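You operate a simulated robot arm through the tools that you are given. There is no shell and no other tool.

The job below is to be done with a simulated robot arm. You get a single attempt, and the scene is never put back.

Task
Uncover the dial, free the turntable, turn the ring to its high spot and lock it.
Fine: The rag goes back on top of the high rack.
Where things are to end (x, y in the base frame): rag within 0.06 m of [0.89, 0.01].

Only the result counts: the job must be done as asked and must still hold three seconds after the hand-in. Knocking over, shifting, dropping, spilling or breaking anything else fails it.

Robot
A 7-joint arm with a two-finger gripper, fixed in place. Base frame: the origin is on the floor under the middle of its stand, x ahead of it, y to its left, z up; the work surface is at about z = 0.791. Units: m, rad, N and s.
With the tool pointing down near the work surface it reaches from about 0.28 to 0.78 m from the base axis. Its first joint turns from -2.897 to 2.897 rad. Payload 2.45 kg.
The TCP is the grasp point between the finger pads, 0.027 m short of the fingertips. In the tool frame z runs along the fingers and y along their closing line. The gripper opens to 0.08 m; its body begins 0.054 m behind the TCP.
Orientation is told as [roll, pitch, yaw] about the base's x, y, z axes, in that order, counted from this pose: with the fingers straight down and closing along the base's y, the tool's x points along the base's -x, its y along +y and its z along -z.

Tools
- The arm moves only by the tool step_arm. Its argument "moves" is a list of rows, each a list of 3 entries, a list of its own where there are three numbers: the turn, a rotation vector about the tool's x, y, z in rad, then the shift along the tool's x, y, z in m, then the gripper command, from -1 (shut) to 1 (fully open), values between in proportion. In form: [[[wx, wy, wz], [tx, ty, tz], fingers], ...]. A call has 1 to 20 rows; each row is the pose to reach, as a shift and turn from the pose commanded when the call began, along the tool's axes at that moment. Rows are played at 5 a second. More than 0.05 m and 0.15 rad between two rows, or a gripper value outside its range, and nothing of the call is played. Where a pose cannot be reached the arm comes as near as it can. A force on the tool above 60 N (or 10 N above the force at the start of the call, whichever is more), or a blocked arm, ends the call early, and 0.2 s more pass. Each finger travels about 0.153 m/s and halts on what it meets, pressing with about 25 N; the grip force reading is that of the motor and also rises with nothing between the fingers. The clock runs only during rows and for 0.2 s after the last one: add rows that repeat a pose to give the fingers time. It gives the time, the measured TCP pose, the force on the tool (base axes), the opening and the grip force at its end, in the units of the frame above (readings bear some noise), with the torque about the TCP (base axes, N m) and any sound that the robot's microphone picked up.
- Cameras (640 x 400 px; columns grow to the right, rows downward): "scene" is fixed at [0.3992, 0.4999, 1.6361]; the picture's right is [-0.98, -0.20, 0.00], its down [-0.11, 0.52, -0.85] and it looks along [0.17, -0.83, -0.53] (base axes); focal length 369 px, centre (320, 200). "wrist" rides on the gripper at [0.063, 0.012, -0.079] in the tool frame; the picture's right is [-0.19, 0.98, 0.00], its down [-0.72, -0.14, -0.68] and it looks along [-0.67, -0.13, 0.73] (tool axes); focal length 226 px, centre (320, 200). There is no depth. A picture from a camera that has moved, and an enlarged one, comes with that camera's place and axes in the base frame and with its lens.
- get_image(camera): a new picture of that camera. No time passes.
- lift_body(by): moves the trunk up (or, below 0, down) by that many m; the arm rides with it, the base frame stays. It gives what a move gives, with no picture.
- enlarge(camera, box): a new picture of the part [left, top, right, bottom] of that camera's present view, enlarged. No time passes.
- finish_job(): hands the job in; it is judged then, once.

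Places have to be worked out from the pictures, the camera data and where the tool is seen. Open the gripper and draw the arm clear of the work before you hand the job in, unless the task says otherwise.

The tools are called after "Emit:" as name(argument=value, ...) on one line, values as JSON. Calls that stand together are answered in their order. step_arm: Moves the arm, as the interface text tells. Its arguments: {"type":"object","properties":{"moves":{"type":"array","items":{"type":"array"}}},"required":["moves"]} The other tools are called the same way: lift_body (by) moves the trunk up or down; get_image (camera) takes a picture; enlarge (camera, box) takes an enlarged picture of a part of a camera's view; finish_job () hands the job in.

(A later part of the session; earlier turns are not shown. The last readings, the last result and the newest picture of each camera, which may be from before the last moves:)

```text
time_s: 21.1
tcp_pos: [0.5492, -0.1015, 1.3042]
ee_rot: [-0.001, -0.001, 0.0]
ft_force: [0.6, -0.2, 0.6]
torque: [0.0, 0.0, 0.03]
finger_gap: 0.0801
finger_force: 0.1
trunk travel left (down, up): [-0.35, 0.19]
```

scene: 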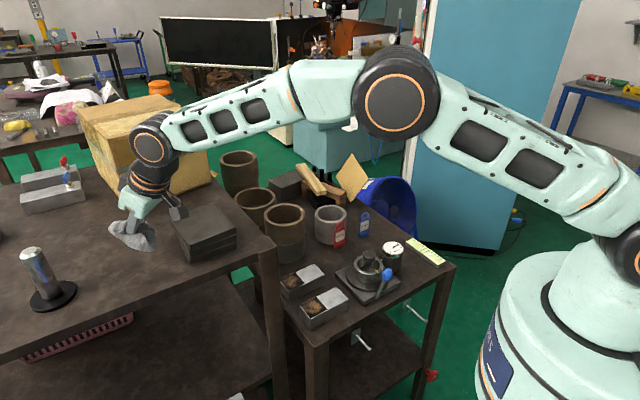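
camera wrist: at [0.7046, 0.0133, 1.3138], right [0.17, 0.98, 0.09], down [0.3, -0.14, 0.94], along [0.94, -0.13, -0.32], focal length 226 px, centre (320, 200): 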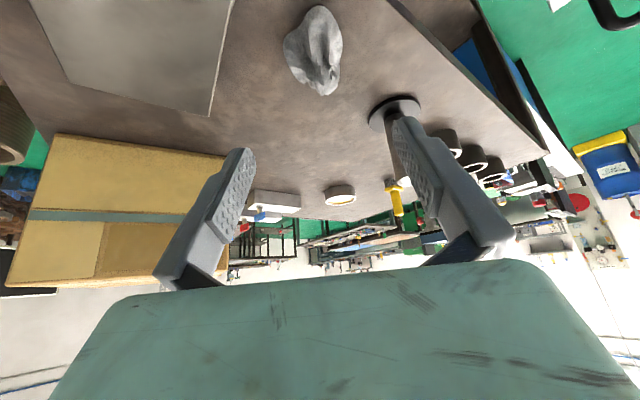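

Lower the trunk back to its original height, then move to a viewpoint for the lever.

Emit:
lift_body(by=-0.1)

Emit:
step_arm(moves=[[[0, 0, 0], [0.0286, -0.02, 0.0209], 1], [[0, 0, 0], [0.0572, -0.04, 0.0418], 1], [[0, 0, 0], [0.0858, -0.06, 0.0627], 1], [[0, 0, 0], [0.1144, -0.08, 0.0836], 1], [[0, 0, 0], [0.143, -0.1, 0.1045], 1], [[0, 0, 0], [0.1716, -0.12, 0.1254], 1], [[0, 0, 0], [0.2002, -0.14, 0.1463], 1], [[0, 0, 0], [0.2288, -0.16, 0.1672], 1], [[0, 0, 0], [0.2574, -0.18, 0.1881], 1], [[0, 0, 0], [0.286, -0.2, 0.209], 1]])

Emit:
get_image(camera="wrist")

Emit:
enlarge(camera="wrist", box=[260, 100, 420, 200])

Emit:
get_image(camera="scene")

```text
time_s: 22.5
tcp_pos: [0.5501, -0.1005, 1.203]
ee_rot: [0.0, 0.0, 0.002]
ft_force: [0.3, -0.8, 0.2]
torque: [-0.03, -0.02, 0.0]
finger_gap: 0.0799
finger_force: 0.0
trunk travel left (down, up): [-0.25, 0.29]
```

```text
time_s: 24.7
tcp_pos: [0.2623, -0.3019, 0.9911]
ee_rot: [-0.001, 0.0, 0.0]
ft_force: [0.3, -0.1, -0.5]
torque: [0.04, -0.02, 0.0]
finger_gap: 0.0798
finger_force: 0.2
trunk travel left (down, up): [-0.25, 0.29]
```

```text
taken
camera wrist: at [0.1999, -0.2891, 1.0701], right [0.19, 0.98, 0.0], down [0.72, -0.14, 0.68], along [0.67, -0.13, -0.73], focal length 226 px, centre (320, 200)
```

wrist: 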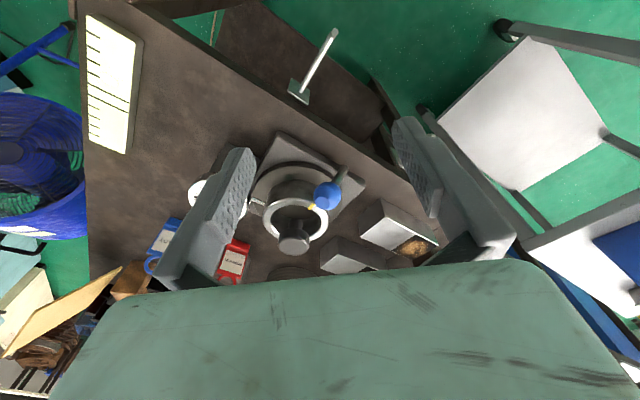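

```text
4.00 times, centred on (340, 150) of wrist
camera zoom: at [0.1999, -0.2891, 1.0701], right [0.19, 0.98, 0.0], down [0.72, -0.14, 0.68], along [0.67, -0.13, -0.73], focal length 904 px, centre (240, 400)
```

zoom: 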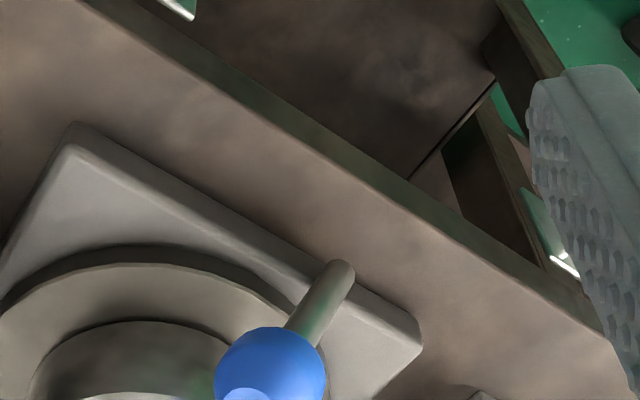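

```text
taken
```

scene: 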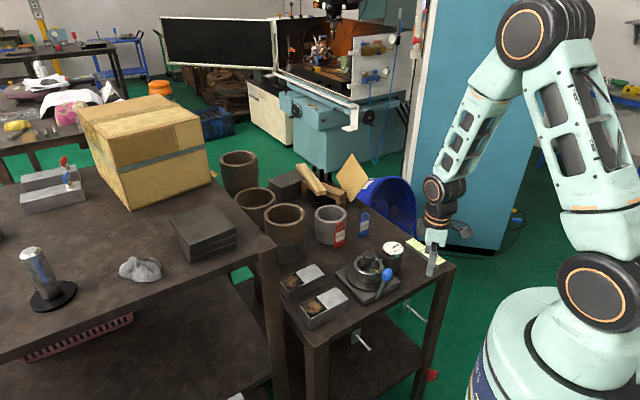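

The rag looks fine on the rack. The lever's base triangulates at ≈(0.385,-0.289,0.811) on the plate's side, leaning along that side. I'll take a view facing that side to understand its pivot.

Emit:
step_arm(moves=[[[0, 0, 0.115], [-0.0076, 0.02, 0.006], 1], [[0, 0, 0.23], [-0.0152, 0.04, 0.012], 1], [[0, 0, 0.346], [-0.0228, 0.06, 0.018], 1], [[0, 0, 0.461], [-0.0304, 0.08, 0.024], 1], [[0, 0, 0.576], [-0.038, 0.1, 0.03], 1]])

Emit:
get_image(camera="wrist")

Emit:
enlarge(camera="wrist", box=[240, 120, 400, 220])

```text
time_s: 25.9
tcp_pos: [0.3009, -0.2004, 0.9625]
ee_rot: [0.001, 0.0, -0.578]
ft_force: [0.7, 0.6, -0.3]
torque: [-0.02, -0.02, 0.0]
finger_gap: 0.0802
finger_force: 0.2
trunk travel left (down, up): [-0.25, 0.29]
```

```text
taken
camera wrist: at [0.256, -0.1546, 1.0421], right [0.7, 0.72, 0.0], down [0.52, -0.51, 0.68], along [0.49, -0.48, -0.73], focal length 226 px, centre (320, 200)
```

wrist: 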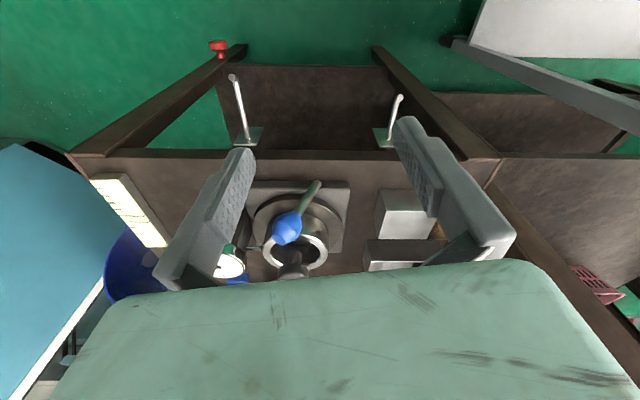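

```text
4.00 times, centred on (320, 170) of wrist
camera zoom: at [0.256, -0.1546, 1.0421], right [0.7, 0.72, 0.0], down [0.52, -0.51, 0.68], along [0.49, -0.48, -0.73], focal length 904 px, centre (320, 320)
```

zoom: 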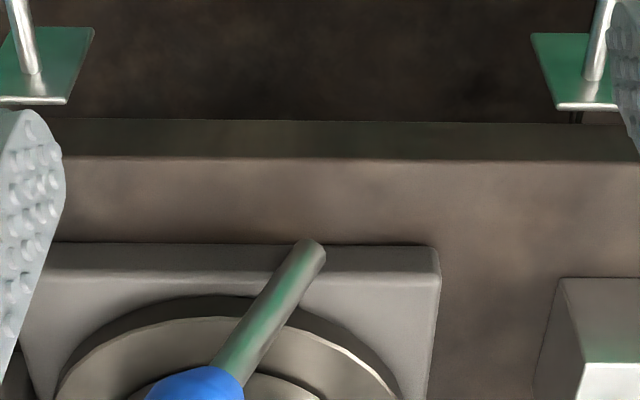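

The rod emerges from the plate's side edge and leans along it. I'll approach with the fingers straddling the blue ball like a fork (closing line along the plate's side), first hovering above it.

Emit:
step_arm(moves=[[[0, 0, 0.0465], [-0.0293, -0.0151, 0], 1], [[0, 0, 0.093], [-0.0585, -0.0303, 0], 1], [[0, 0, 0.1395], [-0.0878, -0.0454, 0], 1], [[0, 0, 0.186], [-0.117, -0.0605, 0], 1], [[0, 0, 0.186], [-0.117, -0.0605, 0], 1]])

Emit:
get_image(camera="wrist")

Emit:
enlarge(camera="scene", box=[330, 220, 426, 280])

Emit:
enlarge(camera="scene", box=[376, 235, 408, 255])

```text
time_s: 27.1
tcp_pos: [0.3659, -0.3147, 0.9618]
ee_rot: [-0.001, -0.001, -0.762]
ft_force: [-0.4, 0.4, 0.1]
torque: [-0.04, 0.02, -0.02]
finger_gap: 0.0802
finger_force: 0.1
trunk travel left (down, up): [-0.25, 0.29]
```

```text
taken
camera wrist: at [0.3285, -0.2621, 1.0414], right [0.82, 0.58, 0.0], down [0.42, -0.6, 0.68], along [0.39, -0.56, -0.73], focal length 226 px, centre (320, 200)
```

wrist: 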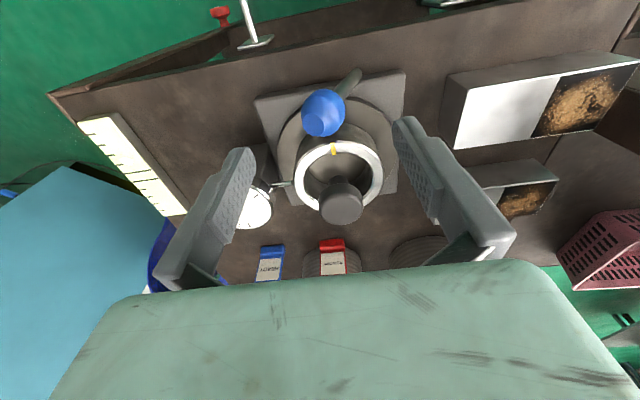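

```text
6.67 times, centred on (378, 250) of scene
camera zoom: at [0.3992, 0.4999, 1.6361], right [-0.98, -0.2, 0.0], down [-0.11, 0.52, -0.85], along [0.17, -0.83, -0.53], focal length 2460 px, centre (-67, -133)
```

zoom: 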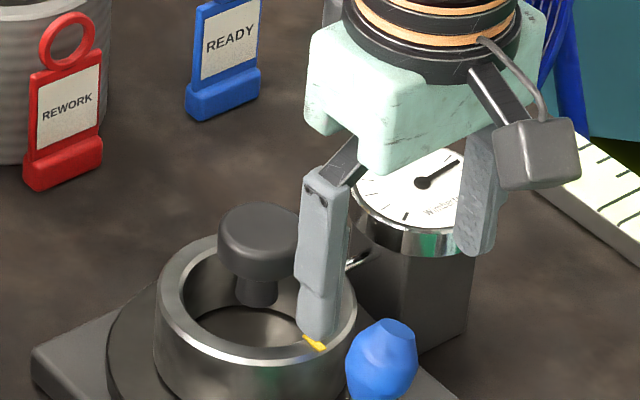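

```text
16.00 times, centred on (392, 245) of scene
camera zoom: at [0.3992, 0.4999, 1.6361], right [-0.98, -0.2, 0.0], down [-0.11, 0.52, -0.85], along [0.17, -0.83, -0.53], focal length 5903 px, centre (-832, -520)
```

zoom: 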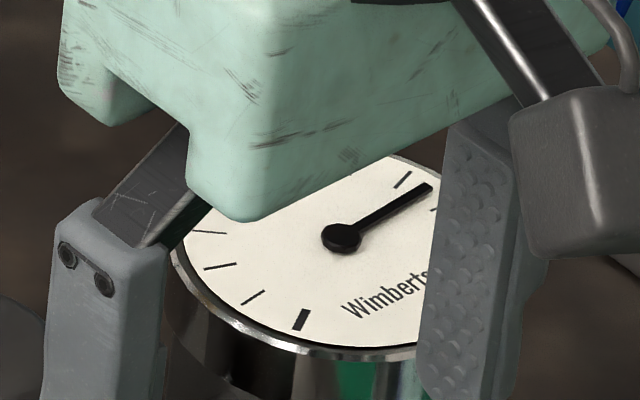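

The ball sits centred between the fingers at ≈(0.365,-0.313,0.888). Descend around it and narrow the fingers to a loose fork.

Emit:
step_arm(moves=[[[0, 0, 0], [0, 0, 0.025], 1], [[0, 0, 0], [0, 0, 0.05], 1], [[0, 0, 0], [0, 0, 0.072], 1], [[0, 0, 0], [0, 0, 0.072], 0.5], [[0, 0, 0], [0, 0, 0.072], 0.1], [[0, 0, 0], [0, 0, 0.072], 0.1]])

Emit:
enlarge(camera="scene", box=[330, 235, 426, 295])

Emit:
get_image(camera="wrist")

```text
time_s: 28.5
tcp_pos: [0.3655, -0.3152, 0.8908]
ee_rot: [0.0, 0.0, -0.763]
ft_force: [-0.7, -0.5, 0.0]
torque: [0.0, -0.04, -0.04]
finger_gap: 0.0441
finger_force: 0.0
trunk travel left (down, up): [-0.25, 0.29]
```

```text
6.67 times, centred on (378, 265) of scene
camera zoom: at [0.3992, 0.4999, 1.6361], right [-0.98, -0.2, 0.0], down [-0.11, 0.52, -0.85], along [0.17, -0.83, -0.53], focal length 2460 px, centre (-67, -233)
```

zoom: 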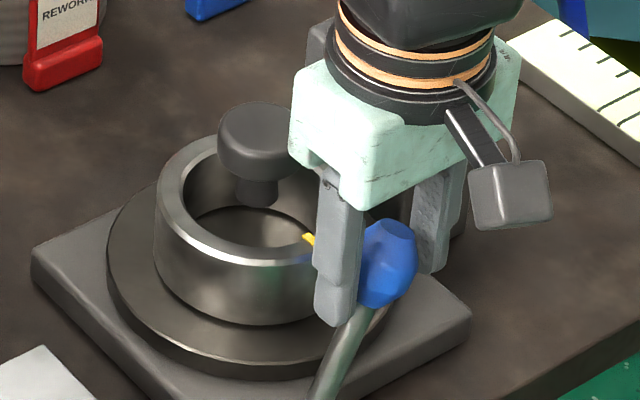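

```text
taken
camera wrist: at [0.3295, -0.262, 0.9711], right [0.82, 0.58, 0.0], down [0.42, -0.6, 0.68], along [0.39, -0.56, -0.73], focal length 226 px, centre (320, 200)
```

wrist: 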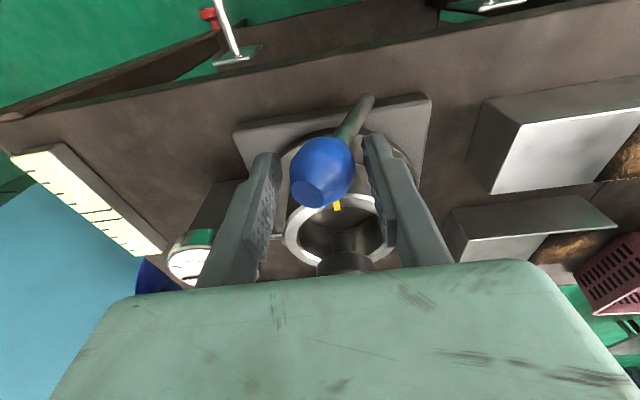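

The fork is around the ball. I test by pushing gently toward +tool y (raising the lever toward vertical) and watch the force.

Emit:
step_arm(moves=[[[0, 0, 0], [0, 0.004, 0], 0.1], [[0, 0, 0], [0, 0.008, 0], 0.1], [[0, 0, 0], [0, 0.012, 0], 0.1], [[0, 0, 0], [0, 0.016, 0], 0.1]])

Emit:
enlarge(camera="scene", box=[330, 235, 426, 295])

Emit:
get_image(camera="wrist")

```text
time_s: 29.5
tcp_pos: [0.3763, -0.3044, 0.8928]
ee_rot: [-0.001, 0.001, -0.764]
ft_force: [-0.4, -0.7, 1.2]
torque: [-0.02, 0.0, 0.0]
finger_gap: 0.0446
finger_force: 0.9
trunk travel left (down, up): [-0.25, 0.29]
```

```text
6.67 times, centred on (378, 265) of scene
camera zoom: at [0.3992, 0.4999, 1.6361], right [-0.98, -0.2, 0.0], down [-0.11, 0.52, -0.85], along [0.17, -0.83, -0.53], focal length 2460 px, centre (-67, -233)
```

zoom: 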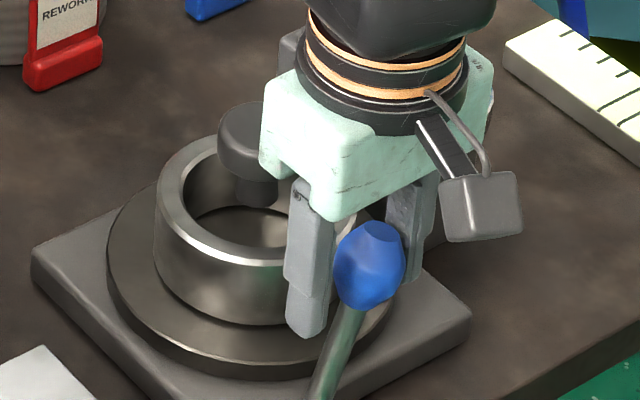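

```text
taken
camera wrist: at [0.3408, -0.2514, 0.9725], right [0.82, 0.58, 0.0], down [0.42, -0.6, 0.68], along [0.39, -0.56, -0.73], focal length 226 px, centre (320, 200)
```

wrist: 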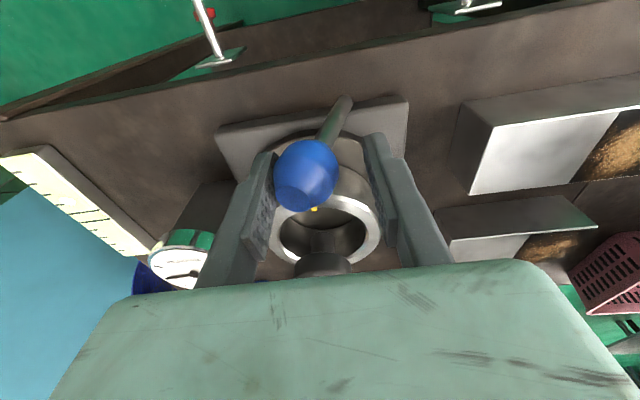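

The lever moves easily with almost no force. Continue pushing in this direction step by step, listening for any sound or a stop.

Emit:
step_arm(moves=[[[0, 0, 0], [0, 0.006, 0], 0.1], [[0, 0, 0], [0, 0.012, 0], 0.1], [[0, 0, 0], [0, 0.018, 0], 0.1], [[0, 0, 0], [0, 0.024, 0], 0.1]])

Emit:
enlarge(camera="scene", box=[330, 235, 426, 295])

```text
time_s: 30.5
tcp_pos: [0.3938, -0.2862, 0.8919]
ee_rot: [0.0, 0.0, -0.761]
ft_force: [-0.3, -0.6, -1.2]
torque: [0.02, -0.04, -0.02]
finger_gap: 0.0442
finger_force: 0.3
trunk travel left (down, up): [-0.25, 0.29]
```

```text
6.67 times, centred on (378, 265) of scene
camera zoom: at [0.3992, 0.4999, 1.6361], right [-0.98, -0.2, 0.0], down [-0.11, 0.52, -0.85], along [0.17, -0.83, -0.53], focal length 2460 px, centre (-67, -233)
```

zoom: 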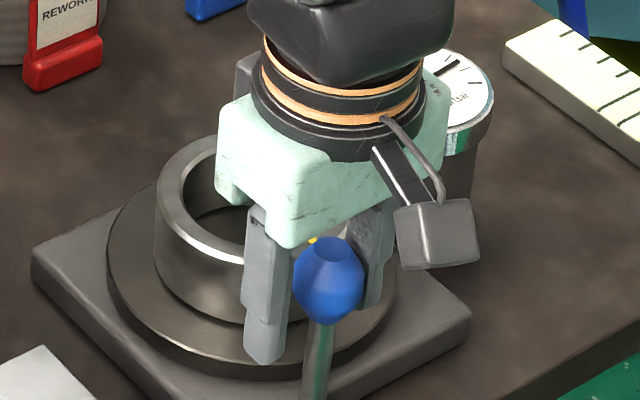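

Lever is now about vertical, still with no resistance. Continue.

Emit:
step_arm(moves=[[[0, 0, 0], [0, 0.006, 0], 0.1], [[0, 0, 0], [0, 0.012, 0], 0.1], [[0, 0, 0], [0, 0.018, 0.001], 0.1], [[0, 0, 0], [0, 0.024, 0.002], 0.1]])

Emit:
enlarge(camera="scene", box=[330, 245, 426, 305])

```text
time_s: 31.5
tcp_pos: [0.4114, -0.2677, 0.8912]
ee_rot: [0.001, 0.0, -0.761]
ft_force: [-0.3, 0.7, 0.1]
torque: [0.0, 0.05, -0.02]
finger_gap: 0.0446
finger_force: 0.5
trunk travel left (down, up): [-0.25, 0.29]
```

```text
6.67 times, centred on (378, 275) of scene
camera zoom: at [0.3992, 0.4999, 1.6361], right [-0.98, -0.2, 0.0], down [-0.11, 0.52, -0.85], along [0.17, -0.83, -0.53], focal length 2460 px, centre (-67, -300)
```

zoom: 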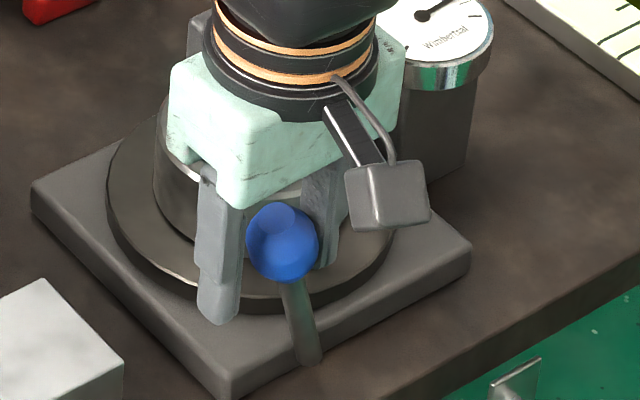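

Lever has passed vertical and still moves freely; no sound yet. Continue further.

Emit:
step_arm(moves=[[[0, 0, 0], [0, 0.006, 0.001], 0.1], [[0, 0, 0], [0, 0.012, 0.003], 0.1], [[0, 0, 0], [0, 0.018, 0.005], 0.1], [[0, 0, 0], [0, 0.022, 0.006], 0.1]])

Emit:
enlarge(camera="scene", box=[330, 245, 426, 305])

```text
time_s: 32.5
tcp_pos: [0.4203, -0.2584, 0.8883]
ee_rot: [-0.003, -0.005, -0.768]
ft_force: [-28.0, -29.0, 37.7]
torque: [-1.72, 1.62, 0.02]
finger_gap: 0.0555
finger_force: 9.2
trunk travel left (down, up): [-0.25, 0.29]
```

```text
6.67 times, centred on (378, 275) of scene
camera zoom: at [0.3992, 0.4999, 1.6361], right [-0.98, -0.2, 0.0], down [-0.11, 0.52, -0.85], along [0.17, -0.83, -0.53], focal length 2460 px, centre (-67, -300)
```

zoom: 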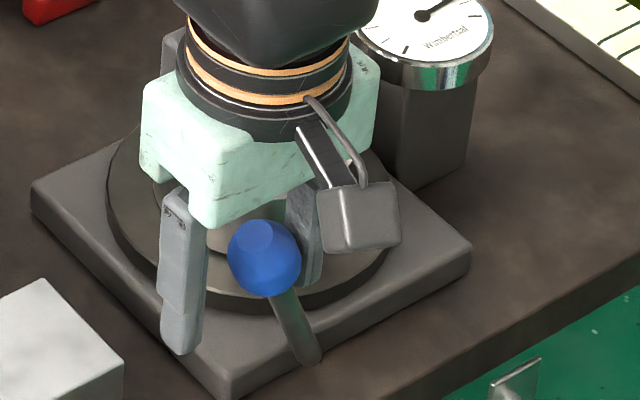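

A firm stop was reached at the other end of the lever's travel. I back off, open the fingers and lift clear, then check that the lever stays there.

Emit:
step_arm(moves=[[[0, 0, 0], [0, -0.01, 0], 0.1], [[0, 0, 0], [0, -0.016, 0], 0.3], [[0, 0, 0], [0, -0.016, 0], 0.8], [[0, 0, 0], [0, -0.016, -0.03], 1], [[0, 0, 0], [0, -0.016, -0.07], 1], [[0, 0, 0], [0, -0.016, -0.11], 1]])

Emit:
enlarge(camera="scene", box=[330, 235, 426, 295])

Emit:
get_image(camera="wrist")

```text
time_s: 33.9
tcp_pos: [0.4127, -0.2661, 0.9938]
ee_rot: [-0.001, -0.001, -0.762]
ft_force: [1.0, -0.1, -0.4]
torque: [0.01, -0.01, 0.01]
finger_gap: 0.08
finger_force: 0.1
trunk travel left (down, up): [-0.25, 0.29]
```

```text
6.67 times, centred on (378, 265) of scene
camera zoom: at [0.3992, 0.4999, 1.6361], right [-0.98, -0.2, 0.0], down [-0.11, 0.52, -0.85], along [0.17, -0.83, -0.53], focal length 2460 px, centre (-67, -233)
```

zoom: 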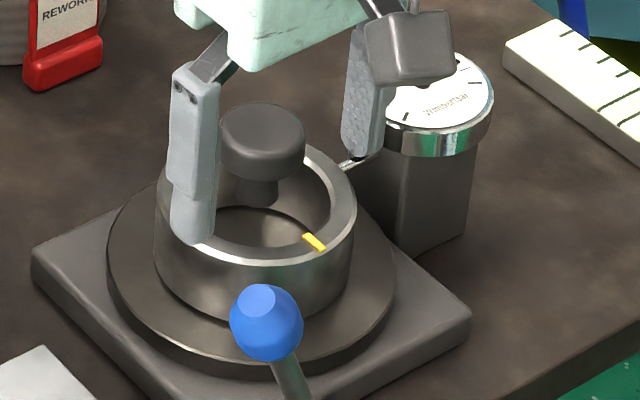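

```text
taken
camera wrist: at [0.3769, -0.2129, 1.0749], right [0.82, 0.58, 0.0], down [0.42, -0.6, 0.68], along [0.39, -0.56, -0.73], focal length 226 px, centre (320, 200)
```

wrist: 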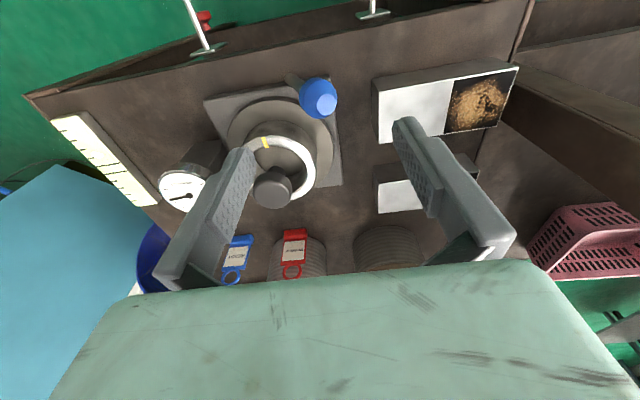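

The lever stays put at the other end. Before gripping the centre knob I refine its position with enlarged views.

Emit:
enlarge(camera="wrist", box=[200, 100, 360, 220])

Emit:
enlarge(camera="wrist", box=[150, 130, 230, 230])

Emit:
enlarge(camera="scene", box=[340, 240, 404, 280])

```text
3.33 times, centred on (280, 160) of wrist
camera zoom: at [0.3769, -0.2129, 1.0749], right [0.82, 0.58, 0.0], down [0.42, -0.6, 0.68], along [0.39, -0.56, -0.73], focal length 754 px, centre (453, 333)
```

zoom: 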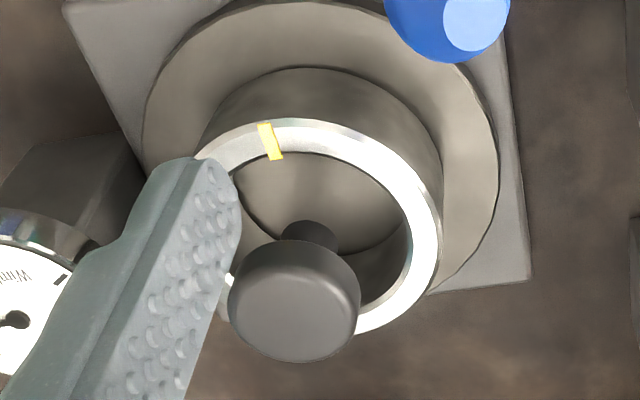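

```text
4.00 times, centred on (190, 180) of wrist
camera zoom: at [0.3769, -0.2129, 1.0749], right [0.82, 0.58, 0.0], down [0.42, -0.6, 0.68], along [0.39, -0.56, -0.73], focal length 904 px, centre (840, 280)
```

zoom: 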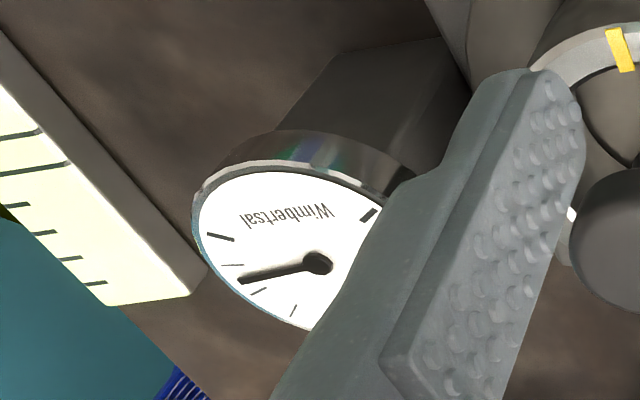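

```text
10.00 times, centred on (372, 260) of scene
camera zoom: at [0.3992, 0.4999, 1.6361], right [-0.98, -0.2, 0.0], down [-0.11, 0.52, -0.85], along [0.17, -0.83, -0.53], focal length 3689 px, centre (-200, -400)
```

zoom: 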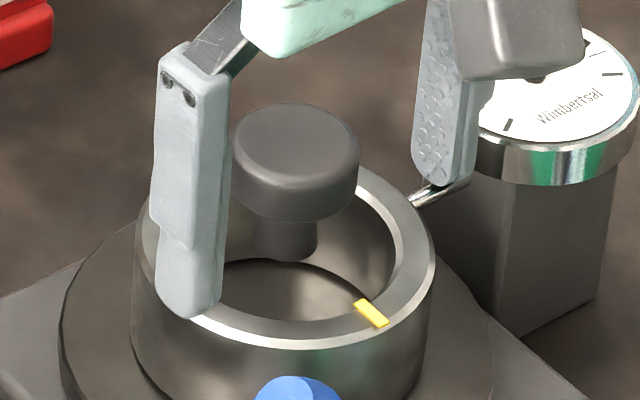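

Wrist-only triangulation puts the knob axis at ≈(0.4255,-0.3675), cap top z≈0.90, ring top z≈0.855. I'll hover over it at the same yaw (dial is visible to the wrist camera) and verify.

Emit:
step_arm(moves=[[[0, 0, 0], [-0.0264, -0.0215, 0], 1], [[0, 0, 0], [-0.0529, -0.043, 0], 1], [[0, 0, 0], [-0.0793, -0.0645, 0.01], 1], [[0, 0, 0], [-0.0793, -0.0645, 0.03], 1], [[0, 0, 0], [-0.0793, -0.0645, 0.03], 1]])

Emit:
get_image(camera="wrist")

Emit:
enlarge(camera="scene", box=[330, 225, 426, 285])

```text
time_s: 35.1
tcp_pos: [0.4283, -0.366, 0.9643]
ee_rot: [0.0, 0.001, -0.764]
ft_force: [0.3, 0.3, -0.8]
torque: [0.03, 0.01, 0.02]
finger_gap: 0.0802
finger_force: 0.0
trunk travel left (down, up): [-0.25, 0.29]
```

```text
taken
camera wrist: at [0.3911, -0.3125, 1.044], right [0.82, 0.58, 0.0], down [0.42, -0.6, 0.68], along [0.39, -0.56, -0.73], focal length 226 px, centre (320, 200)
```

wrist: 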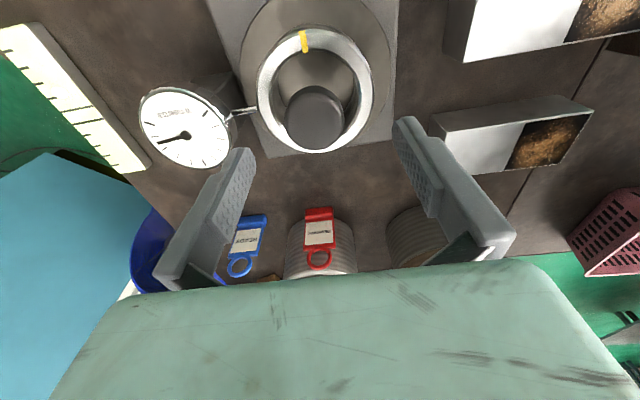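

```text
6.67 times, centred on (378, 255) of scene
camera zoom: at [0.3992, 0.4999, 1.6361], right [-0.98, -0.2, 0.0], down [-0.11, 0.52, -0.85], along [0.17, -0.83, -0.53], focal length 2460 px, centre (-67, -167)
```

zoom: 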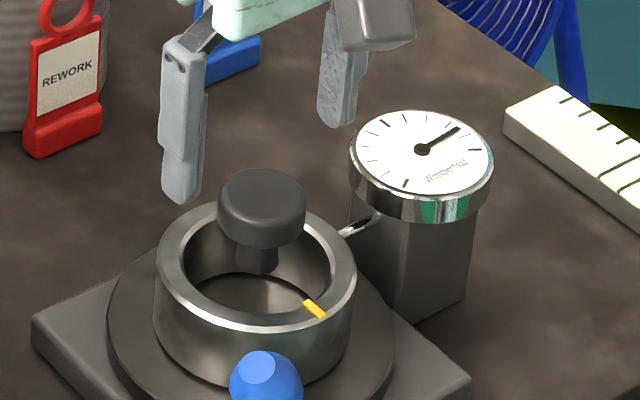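

Emit:
enlarge(camera="wrist", box=[240, 0, 400, 160])

Emit:
enlarge(camera="wrist", box=[130, 75, 258, 175])

```text
2.50 times, centred on (320, 80) of wrist
camera zoom: at [0.3911, -0.3125, 1.044], right [0.82, 0.58, 0.0], down [0.42, -0.6, 0.68], along [0.39, -0.56, -0.73], focal length 565 px, centre (320, 500)
```

zoom: 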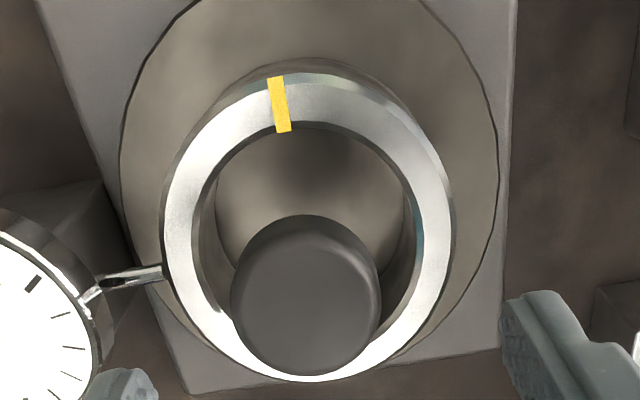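

```text
4.00 times, centred on (194, 125) of wrist
camera zoom: at [0.3911, -0.3125, 1.044], right [0.82, 0.58, 0.0], down [0.42, -0.6, 0.68], along [0.39, -0.56, -0.73], focal length 904 px, centre (824, 500)
```

zoom: 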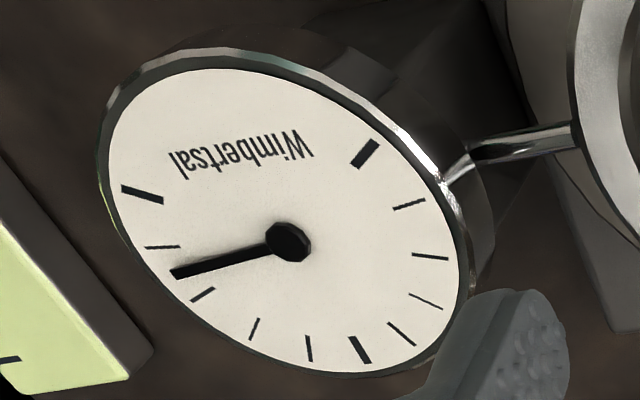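

Dial reads ≈8.5 (0–10 scale, clockwise). The knob is ~5 mm off my tool axis; I correct, descend to z≈0.899 and close on the knob.

Emit:
step_arm(moves=[[[0, 0, 0], [0.0026, -0.0039, 0.02], 1], [[0, 0, 0], [0.0026, -0.0039, 0.045], 1], [[0, 0, 0], [0.0026, -0.0039, 0.065], 1], [[0, 0, 0], [0.0026, -0.0039, 0.065], 0.5], [[0, 0, 0], [0.0026, -0.0039, 0.065], 0.2], [[0, 0, 0], [0.0026, -0.0039, 0.065], 0.05]])

Emit:
get_image(camera="wrist")

Emit:
enlarge(camera="scene", box=[330, 225, 426, 285])

```text
time_s: 36.5
tcp_pos: [0.4234, -0.366, 0.9008]
ee_rot: [0.001, 0.001, -0.763]
ft_force: [0.3, 0.3, -0.1]
torque: [-0.01, -0.01, -0.01]
finger_gap: 0.042
finger_force: 0.0
trunk travel left (down, up): [-0.25, 0.29]
```

```text
taken
camera wrist: at [0.3869, -0.3137, 0.9795], right [0.82, 0.58, 0.0], down [0.42, -0.6, 0.68], along [0.39, -0.56, -0.73], focal length 226 px, centre (320, 200)
```

wrist: 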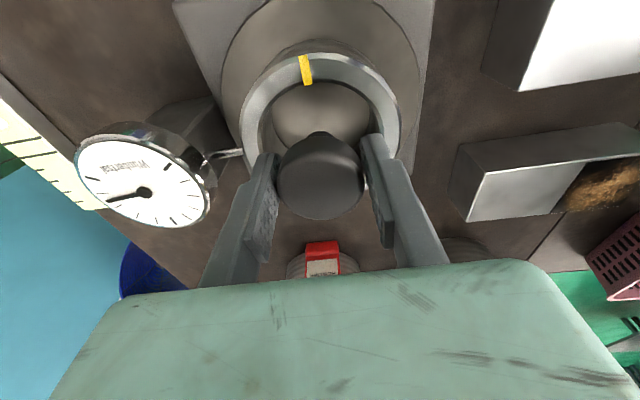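

```text
6.67 times, centred on (378, 255) of scene
camera zoom: at [0.3992, 0.4999, 1.6361], right [-0.98, -0.2, 0.0], down [-0.11, 0.52, -0.85], along [0.17, -0.83, -0.53], focal length 2460 px, centre (-67, -167)
```

zoom: 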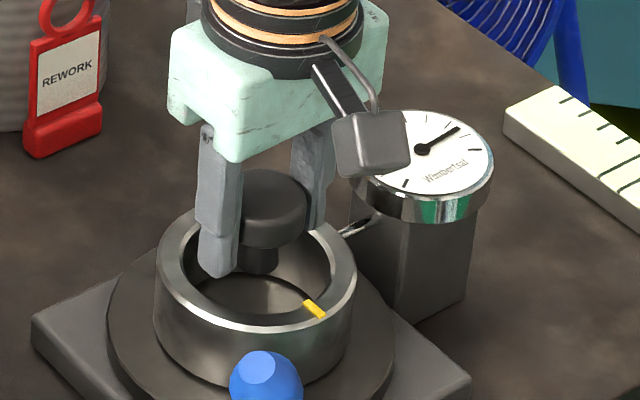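

Knob is nicely between the fingers. Closing on it.

Emit:
step_arm(moves=[[[0, 0, 0], [0, 0, 0], -0.1], [[0, 0, 0], [0, 0, 0], -1], [[0, 0, 0], [0, 0, 0], -1]])

Emit:
enlarge(camera="wrist", box=[60, 100, 220, 240])

```text
time_s: 37.3
tcp_pos: [0.4224, -0.3665, 0.8993]
ee_rot: [-0.001, 0.0, -0.764]
ft_force: [-1.5, 1.0, -4.2]
torque: [-0.26, -0.22, 0.0]
finger_gap: 0.0394
finger_force: 45.2
trunk travel left (down, up): [-0.25, 0.29]
```

```text
2.86 times, centred on (140, 170) of wrist
camera zoom: at [0.3869, -0.3137, 0.9793], right [0.82, 0.58, 0.0], down [0.42, -0.6, 0.68], along [0.39, -0.56, -0.73], focal length 646 px, centre (834, 286)
```

zoom: 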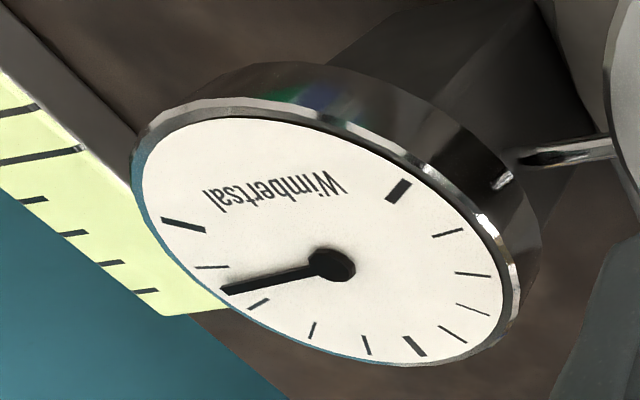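

Gripped (gap 0.0394). I test-rotate by a small angle (+0.1 rad about base z) and watch torque and dial.

Emit:
step_arm(moves=[[[0, 0, -0.03], [0, 0, 0], -1], [[0, 0, -0.06], [0, 0, 0], -1], [[0, 0, -0.1], [0, 0, 0], -1]])

Emit:
enlarge(camera="wrist", box=[60, 100, 220, 240])

Emit:
get_image(camera="wrist")

Emit:
enlarge(camera="scene", box=[330, 225, 426, 285])

```text
time_s: 38.1
tcp_pos: [0.4235, -0.3657, 0.8991]
ee_rot: [0.0, 0.002, -0.661]
ft_force: [-4.8, 3.7, -2.9]
torque: [-0.1, -0.07, -0.03]
finger_gap: 0.0394
finger_force: 44.9
trunk travel left (down, up): [-0.25, 0.29]
```

```text
2.86 times, centred on (140, 170) of wrist
camera zoom: at [0.3817, -0.3179, 0.9794], right [0.75, 0.66, 0.0], down [0.48, -0.55, 0.68], along [0.45, -0.51, -0.73], focal length 646 px, centre (834, 286)
```

zoom: 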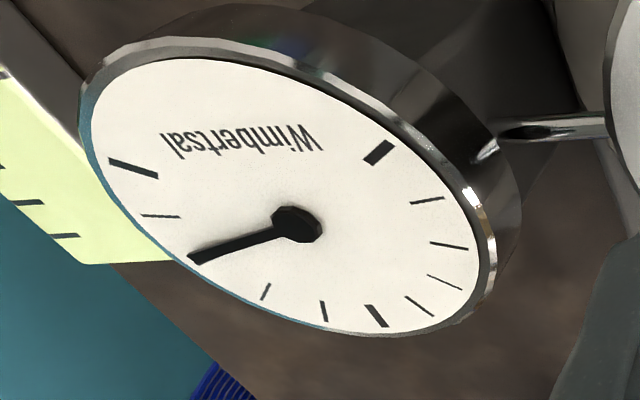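

```text
taken
camera wrist: at [0.3817, -0.3179, 0.9794], right [0.75, 0.66, 0.0], down [0.48, -0.55, 0.68], along [0.45, -0.51, -0.73], focal length 226 px, centre (320, 200)
```

wrist: 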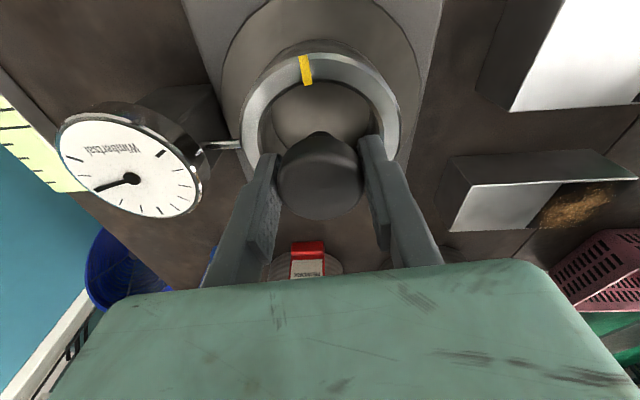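

```text
6.67 times, centred on (378, 255) of scene
camera zoom: at [0.3992, 0.4999, 1.6361], right [-0.98, -0.2, 0.0], down [-0.11, 0.52, -0.85], along [0.17, -0.83, -0.53], focal length 2460 px, centre (-67, -167)
```

zoom: 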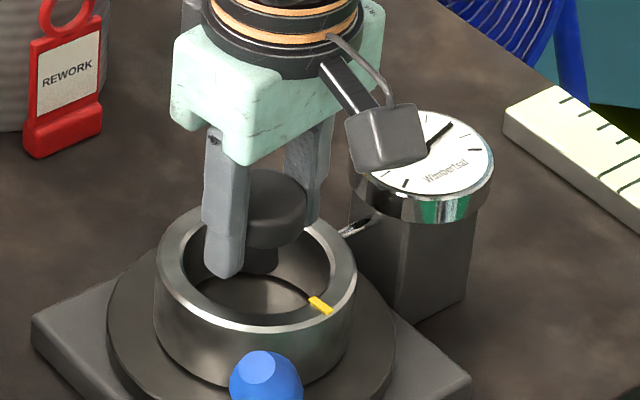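

The ring turns freely with the knob (lever position = free), and the reading dropped from ≈8.5 to ≈8.05 with +0.1 rad. I therefore turn the other way, stepwise, reading the dial.

Emit:
step_arm(moves=[[[0, 0, 0.05], [0, 0, 0], -1], [[0, 0, 0.1], [0, 0, 0], -1], [[0, 0, 0.15], [0, 0, 0], -1], [[0, 0, 0.2], [0, 0, 0], -1], [[0, 0, 0.25], [0, 0, 0], -1], [[0, 0, 0.3], [0, 0, 0], -1]])

Emit:
get_image(camera="wrist")

Emit:
enlarge(camera="wrist", box=[100, 120, 260, 260])

Emit:
enlarge(camera="scene", box=[330, 225, 426, 285])

```text
time_s: 39.5
tcp_pos: [0.4228, -0.3663, 0.9001]
ee_rot: [0.001, -0.001, -0.965]
ft_force: [-3.2, 6.1, 1.9]
torque: [0.66, 0.34, 0.02]
finger_gap: 0.0394
finger_force: 45.0
trunk travel left (down, up): [-0.25, 0.29]
```

```text
taken
camera wrist: at [0.3984, -0.3071, 0.9793], right [0.92, 0.4, 0.0], down [0.29, -0.67, 0.68], along [0.27, -0.62, -0.73], focal length 226 px, centre (320, 200)
```

wrist: 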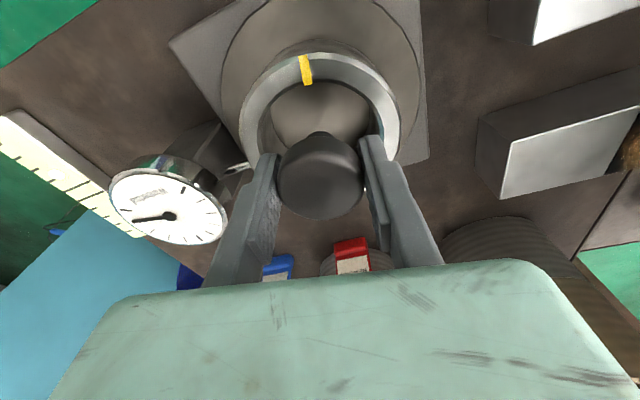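

```text
2.86 times, centred on (180, 190) of wrist
camera zoom: at [0.3984, -0.3071, 0.9793], right [0.92, 0.4, 0.0], down [0.29, -0.67, 0.68], along [0.27, -0.62, -0.73], focal length 646 px, centre (720, 229)
```

zoom: 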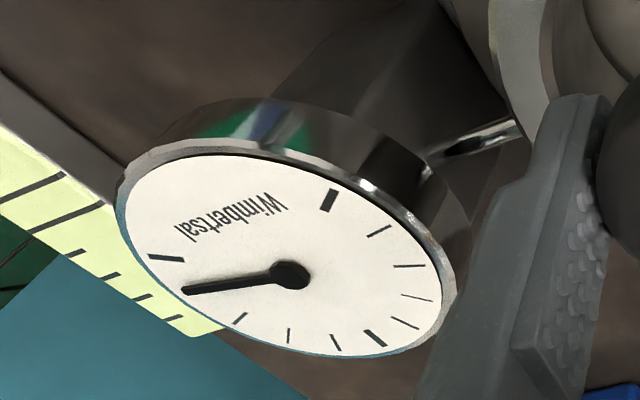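

```text
6.67 times, centred on (378, 255) of scene
camera zoom: at [0.3992, 0.4999, 1.6361], right [-0.98, -0.2, 0.0], down [-0.11, 0.52, -0.85], along [0.17, -0.83, -0.53], focal length 2460 px, centre (-67, -167)
```

zoom: 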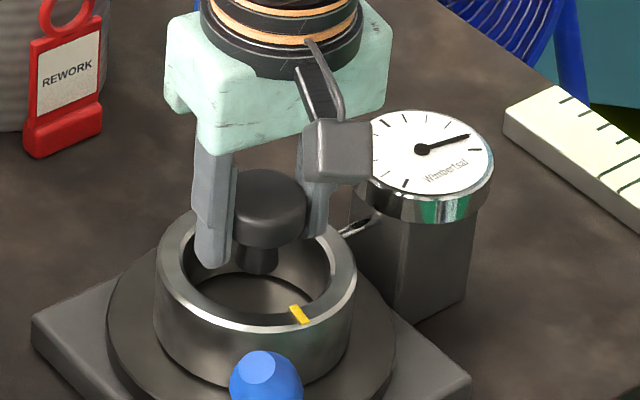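

Reading ≈9.05 now (yaw −0.965). Continue turning in the same direction.

Emit:
step_arm(moves=[[[0, 0, 0.05], [0, 0, 0], -1], [[0, 0, 0.1], [0, 0, 0], -1], [[0, 0, 0.15], [0, 0, 0], -1]])

Emit:
enlarge(camera="wrist", box=[100, 120, 260, 260])

Emit:
enlarge(camera="scene", box=[376, 235, 408, 255])

```text
time_s: 40.3
tcp_pos: [0.4222, -0.3657, 0.9002]
ee_rot: [0.0, 0.001, -1.111]
ft_force: [-0.9, 12.5, -1.5]
torque: [0.0, -0.02, 0.01]
finger_gap: 0.0394
finger_force: 44.9
trunk travel left (down, up): [-0.25, 0.29]
```

```text
2.86 times, centred on (180, 190) of wrist
camera zoom: at [0.4077, -0.3038, 0.9793], right [0.97, 0.26, 0.0], down [0.19, -0.71, 0.68], along [0.18, -0.66, -0.73], focal length 646 px, centre (720, 229)
```

zoom: 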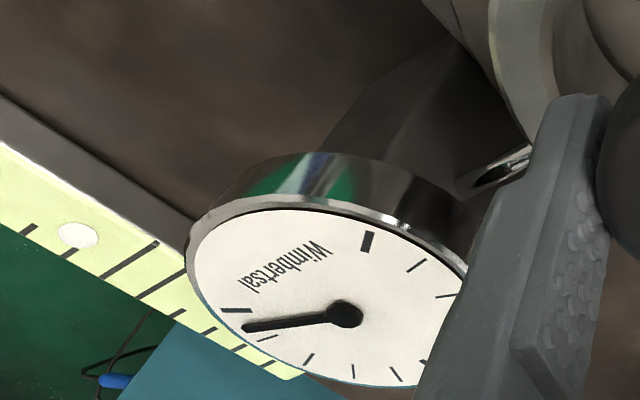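

```text
16.00 times, centred on (392, 245) of scene
camera zoom: at [0.3992, 0.4999, 1.6361], right [-0.98, -0.2, 0.0], down [-0.11, 0.52, -0.85], along [0.17, -0.83, -0.53], focal length 5903 px, centre (-832, -520)
```

zoom: 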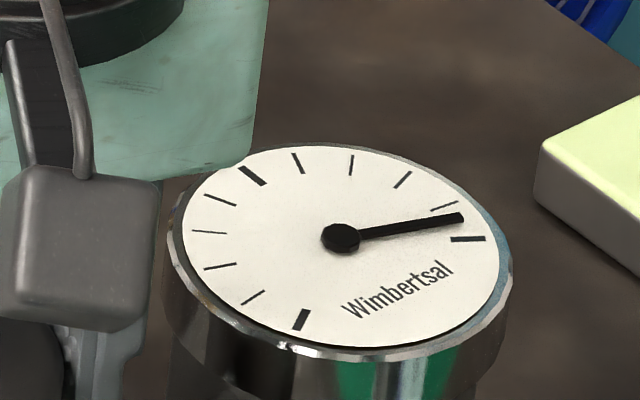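

Scene view gives ≈9.43 at yaw −1.11. Continue in the same direction while relieving the small side force (shift ~2 mm in +y).

Emit:
step_arm(moves=[[[0, 0, 0.05], [0.0018, 0.0009, 0], -1], [[0, 0, 0.1], [0.0018, 0.0009, 0], -1], [[0, 0, 0.15], [0.0018, 0.0009, 0], -1], [[0, 0, 0.2], [0.0018, 0.0009, 0], -1]])

Emit:
enlarge(camera="scene", box=[376, 235, 408, 255])

Emit:
get_image(camera="wrist")

```text
time_s: 41.3
tcp_pos: [0.4243, -0.3661, 0.8989]
ee_rot: [-0.001, -0.003, -1.313]
ft_force: [5.9, 0.9, -1.4]
torque: [0.0, 0.02, 0.04]
finger_gap: 0.0394
finger_force: 45.1
trunk travel left (down, up): [-0.25, 0.29]
```

```text
16.00 times, centred on (392, 245) of scene
camera zoom: at [0.3992, 0.4999, 1.6361], right [-0.98, -0.2, 0.0], down [-0.11, 0.52, -0.85], along [0.17, -0.83, -0.53], focal length 5903 px, centre (-832, -520)
```

zoom: 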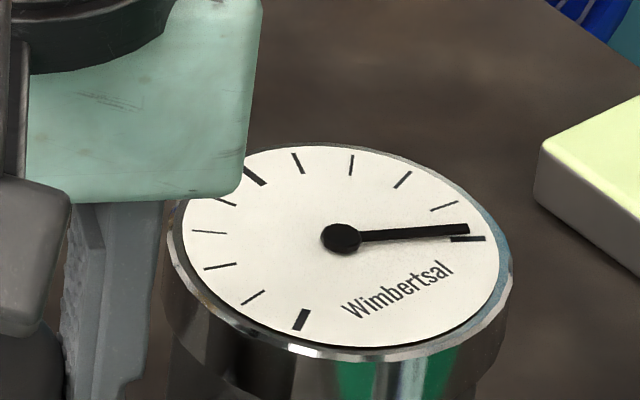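

```text
taken
camera wrist: at [0.4207, -0.3014, 0.9792], right [1.0, 0.06, 0.0], down [0.05, -0.73, 0.68], along [0.04, -0.68, -0.73], focal length 226 px, centre (320, 200)
```

wrist: 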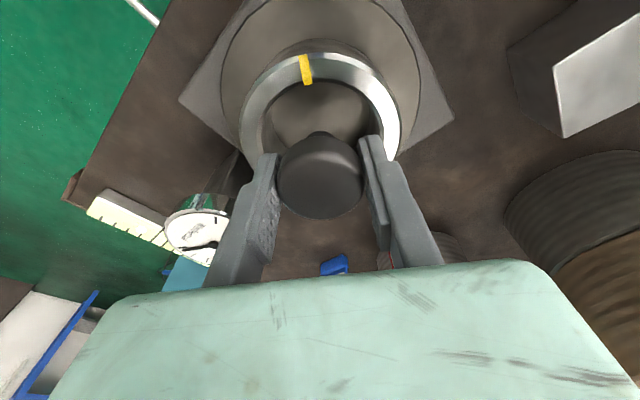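

Reading ≈9.75 at yaw −1.31; fitting a cosine predicts the peak near yaw ≈ −1.65. Continue in steps.

Emit:
step_arm(moves=[[[0, 0, 0.05], [0, 0, 0], -1], [[0, 0, 0.1], [0, 0, 0], -1], [[0, 0, 0.15], [0, 0, 0], -1], [[0, 0, 0.2], [0, 0, 0], -1], [[0, 0, 0.2], [0, 0, 0], -1]])

Emit:
enlarge(camera="scene", box=[376, 235, 408, 255])

```text
time_s: 42.5
tcp_pos: [0.4231, -0.366, 0.9002]
ee_rot: [0.001, 0.0, -1.514]
ft_force: [13.0, -5.3, -0.2]
torque: [-0.7, -0.24, 0.02]
finger_gap: 0.0391
finger_force: 45.1
trunk travel left (down, up): [-0.25, 0.29]
```

```text
16.00 times, centred on (392, 245) of scene
camera zoom: at [0.3992, 0.4999, 1.6361], right [-0.98, -0.2, 0.0], down [-0.11, 0.52, -0.85], along [0.17, -0.83, -0.53], focal length 5903 px, centre (-832, -520)
```

zoom: 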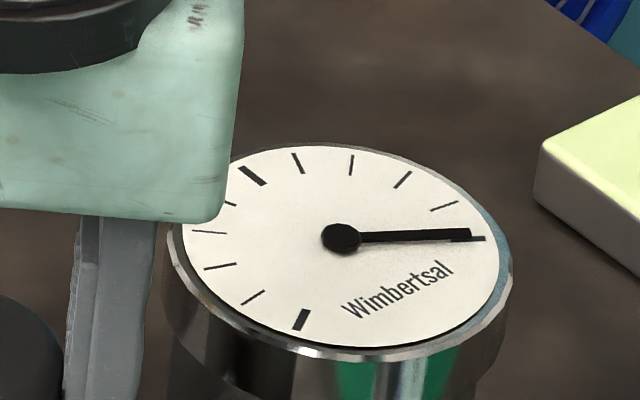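

≈9.88 at yaw −1.51; nearing the peak. I go past it to find the symmetric point, also relieving the side force.

Emit:
step_arm(moves=[[[0, 0, 0.04], [-0.0012, 0.0029, 0], -1], [[0, 0, 0.08], [-0.0012, 0.0029, 0], -1], [[0, 0, 0.12], [-0.0012, 0.0029, 0], -1], [[0, 0, 0.12], [-0.0012, 0.0029, 0], -1]])

Emit:
enlarge(camera="scene", box=[376, 235, 408, 255])

Emit:
enlarge(camera="scene", box=[390, 240, 406, 250])

```text
time_s: 43.5
tcp_pos: [0.4236, -0.3663, 0.8998]
ee_rot: [0.0, 0.001, -1.635]
ft_force: [-7.6, -3.9, 11.4]
torque: [-0.3, 0.29, -0.03]
finger_gap: 0.0394
finger_force: 45.2
trunk travel left (down, up): [-0.25, 0.29]
```

```text
16.00 times, centred on (392, 245) of scene
camera zoom: at [0.3992, 0.4999, 1.6361], right [-0.98, -0.2, 0.0], down [-0.11, 0.52, -0.85], along [0.17, -0.83, -0.53], focal length 5903 px, centre (-832, -520)
```

zoom: 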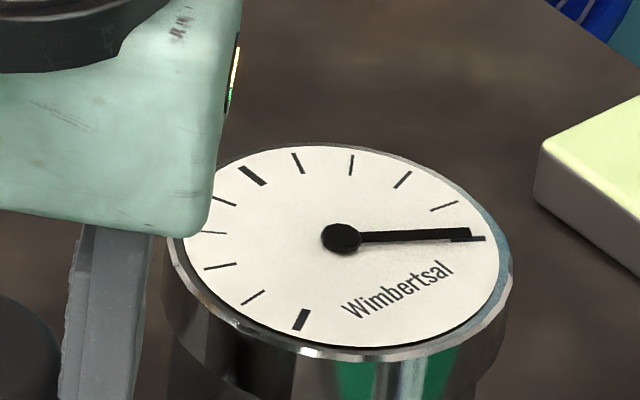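

```text
16.00 times, centred on (398, 245) of scene
camera zoom: at [0.3992, 0.4999, 1.6361], right [-0.98, -0.2, 0.0], down [-0.11, 0.52, -0.85], along [0.17, -0.83, -0.53], focal length 5903 px, centre (-928, -520)
```

zoom: 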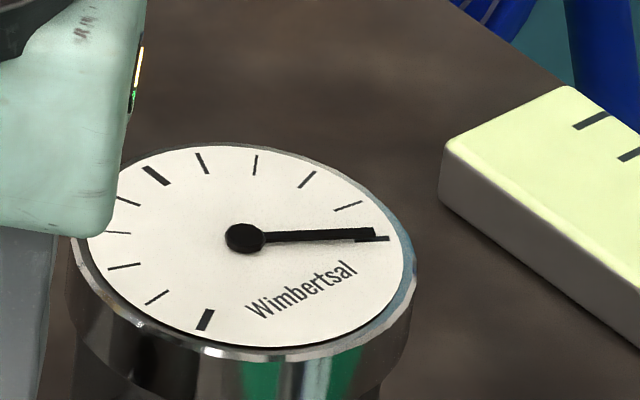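

At yaw −1.635 the reading (≈9.87) is about the same as at −1.514, so the peak is between. I go further past to get a symmetric point with a steeper slope for accuracy.

Emit:
step_arm(moves=[[[0, 0, 0.06], [0, 0, 0], -1], [[0, 0, 0.12], [0, 0, 0], -1], [[0, 0, 0.18], [0, 0, 0], -1], [[0, 0, 0.24], [0, 0, 0], -1], [[0, 0, 0.24], [0, 0, 0], -1]])

Emit:
enlarge(camera="scene", box=[376, 235, 408, 255])

Emit:
get_image(camera="wrist")

```text
time_s: 44.7
tcp_pos: [0.4257, -0.3658, 0.9001]
ee_rot: [-0.001, -0.001, -1.874]
ft_force: [-10.3, -2.7, 9.8]
torque: [-0.14, 0.24, -0.06]
finger_gap: 0.0392
finger_force: 44.9
trunk travel left (down, up): [-0.25, 0.29]
```

```text
16.00 times, centred on (392, 245) of scene
camera zoom: at [0.3992, 0.4999, 1.6361], right [-0.98, -0.2, 0.0], down [-0.11, 0.52, -0.85], along [0.17, -0.83, -0.53], focal length 5903 px, centre (-832, -520)
```

zoom: 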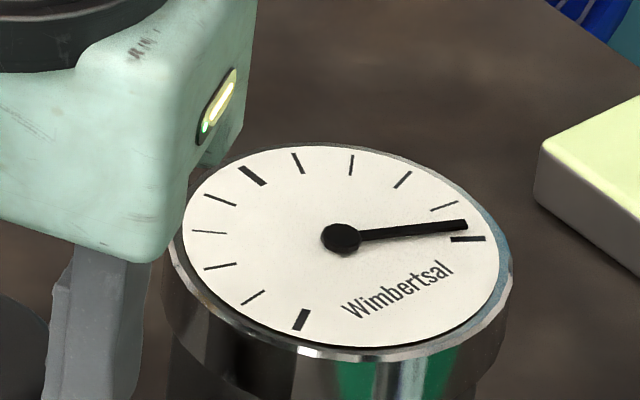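

```text
taken
camera wrist: at [0.4566, -0.3093, 0.9793], right [0.88, -0.48, 0.0], down [-0.35, -0.64, 0.68], along [-0.33, -0.6, -0.73], focal length 226 px, centre (320, 200)
```

wrist: 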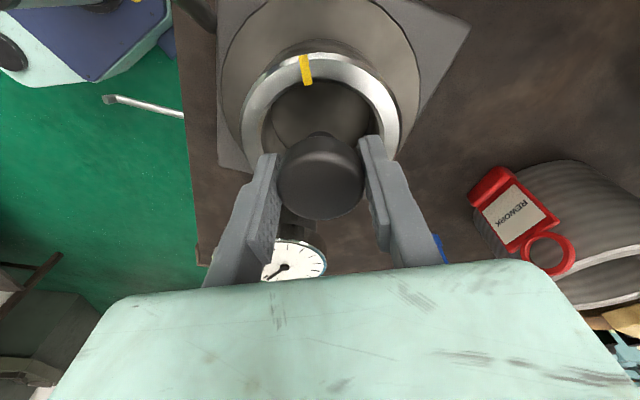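

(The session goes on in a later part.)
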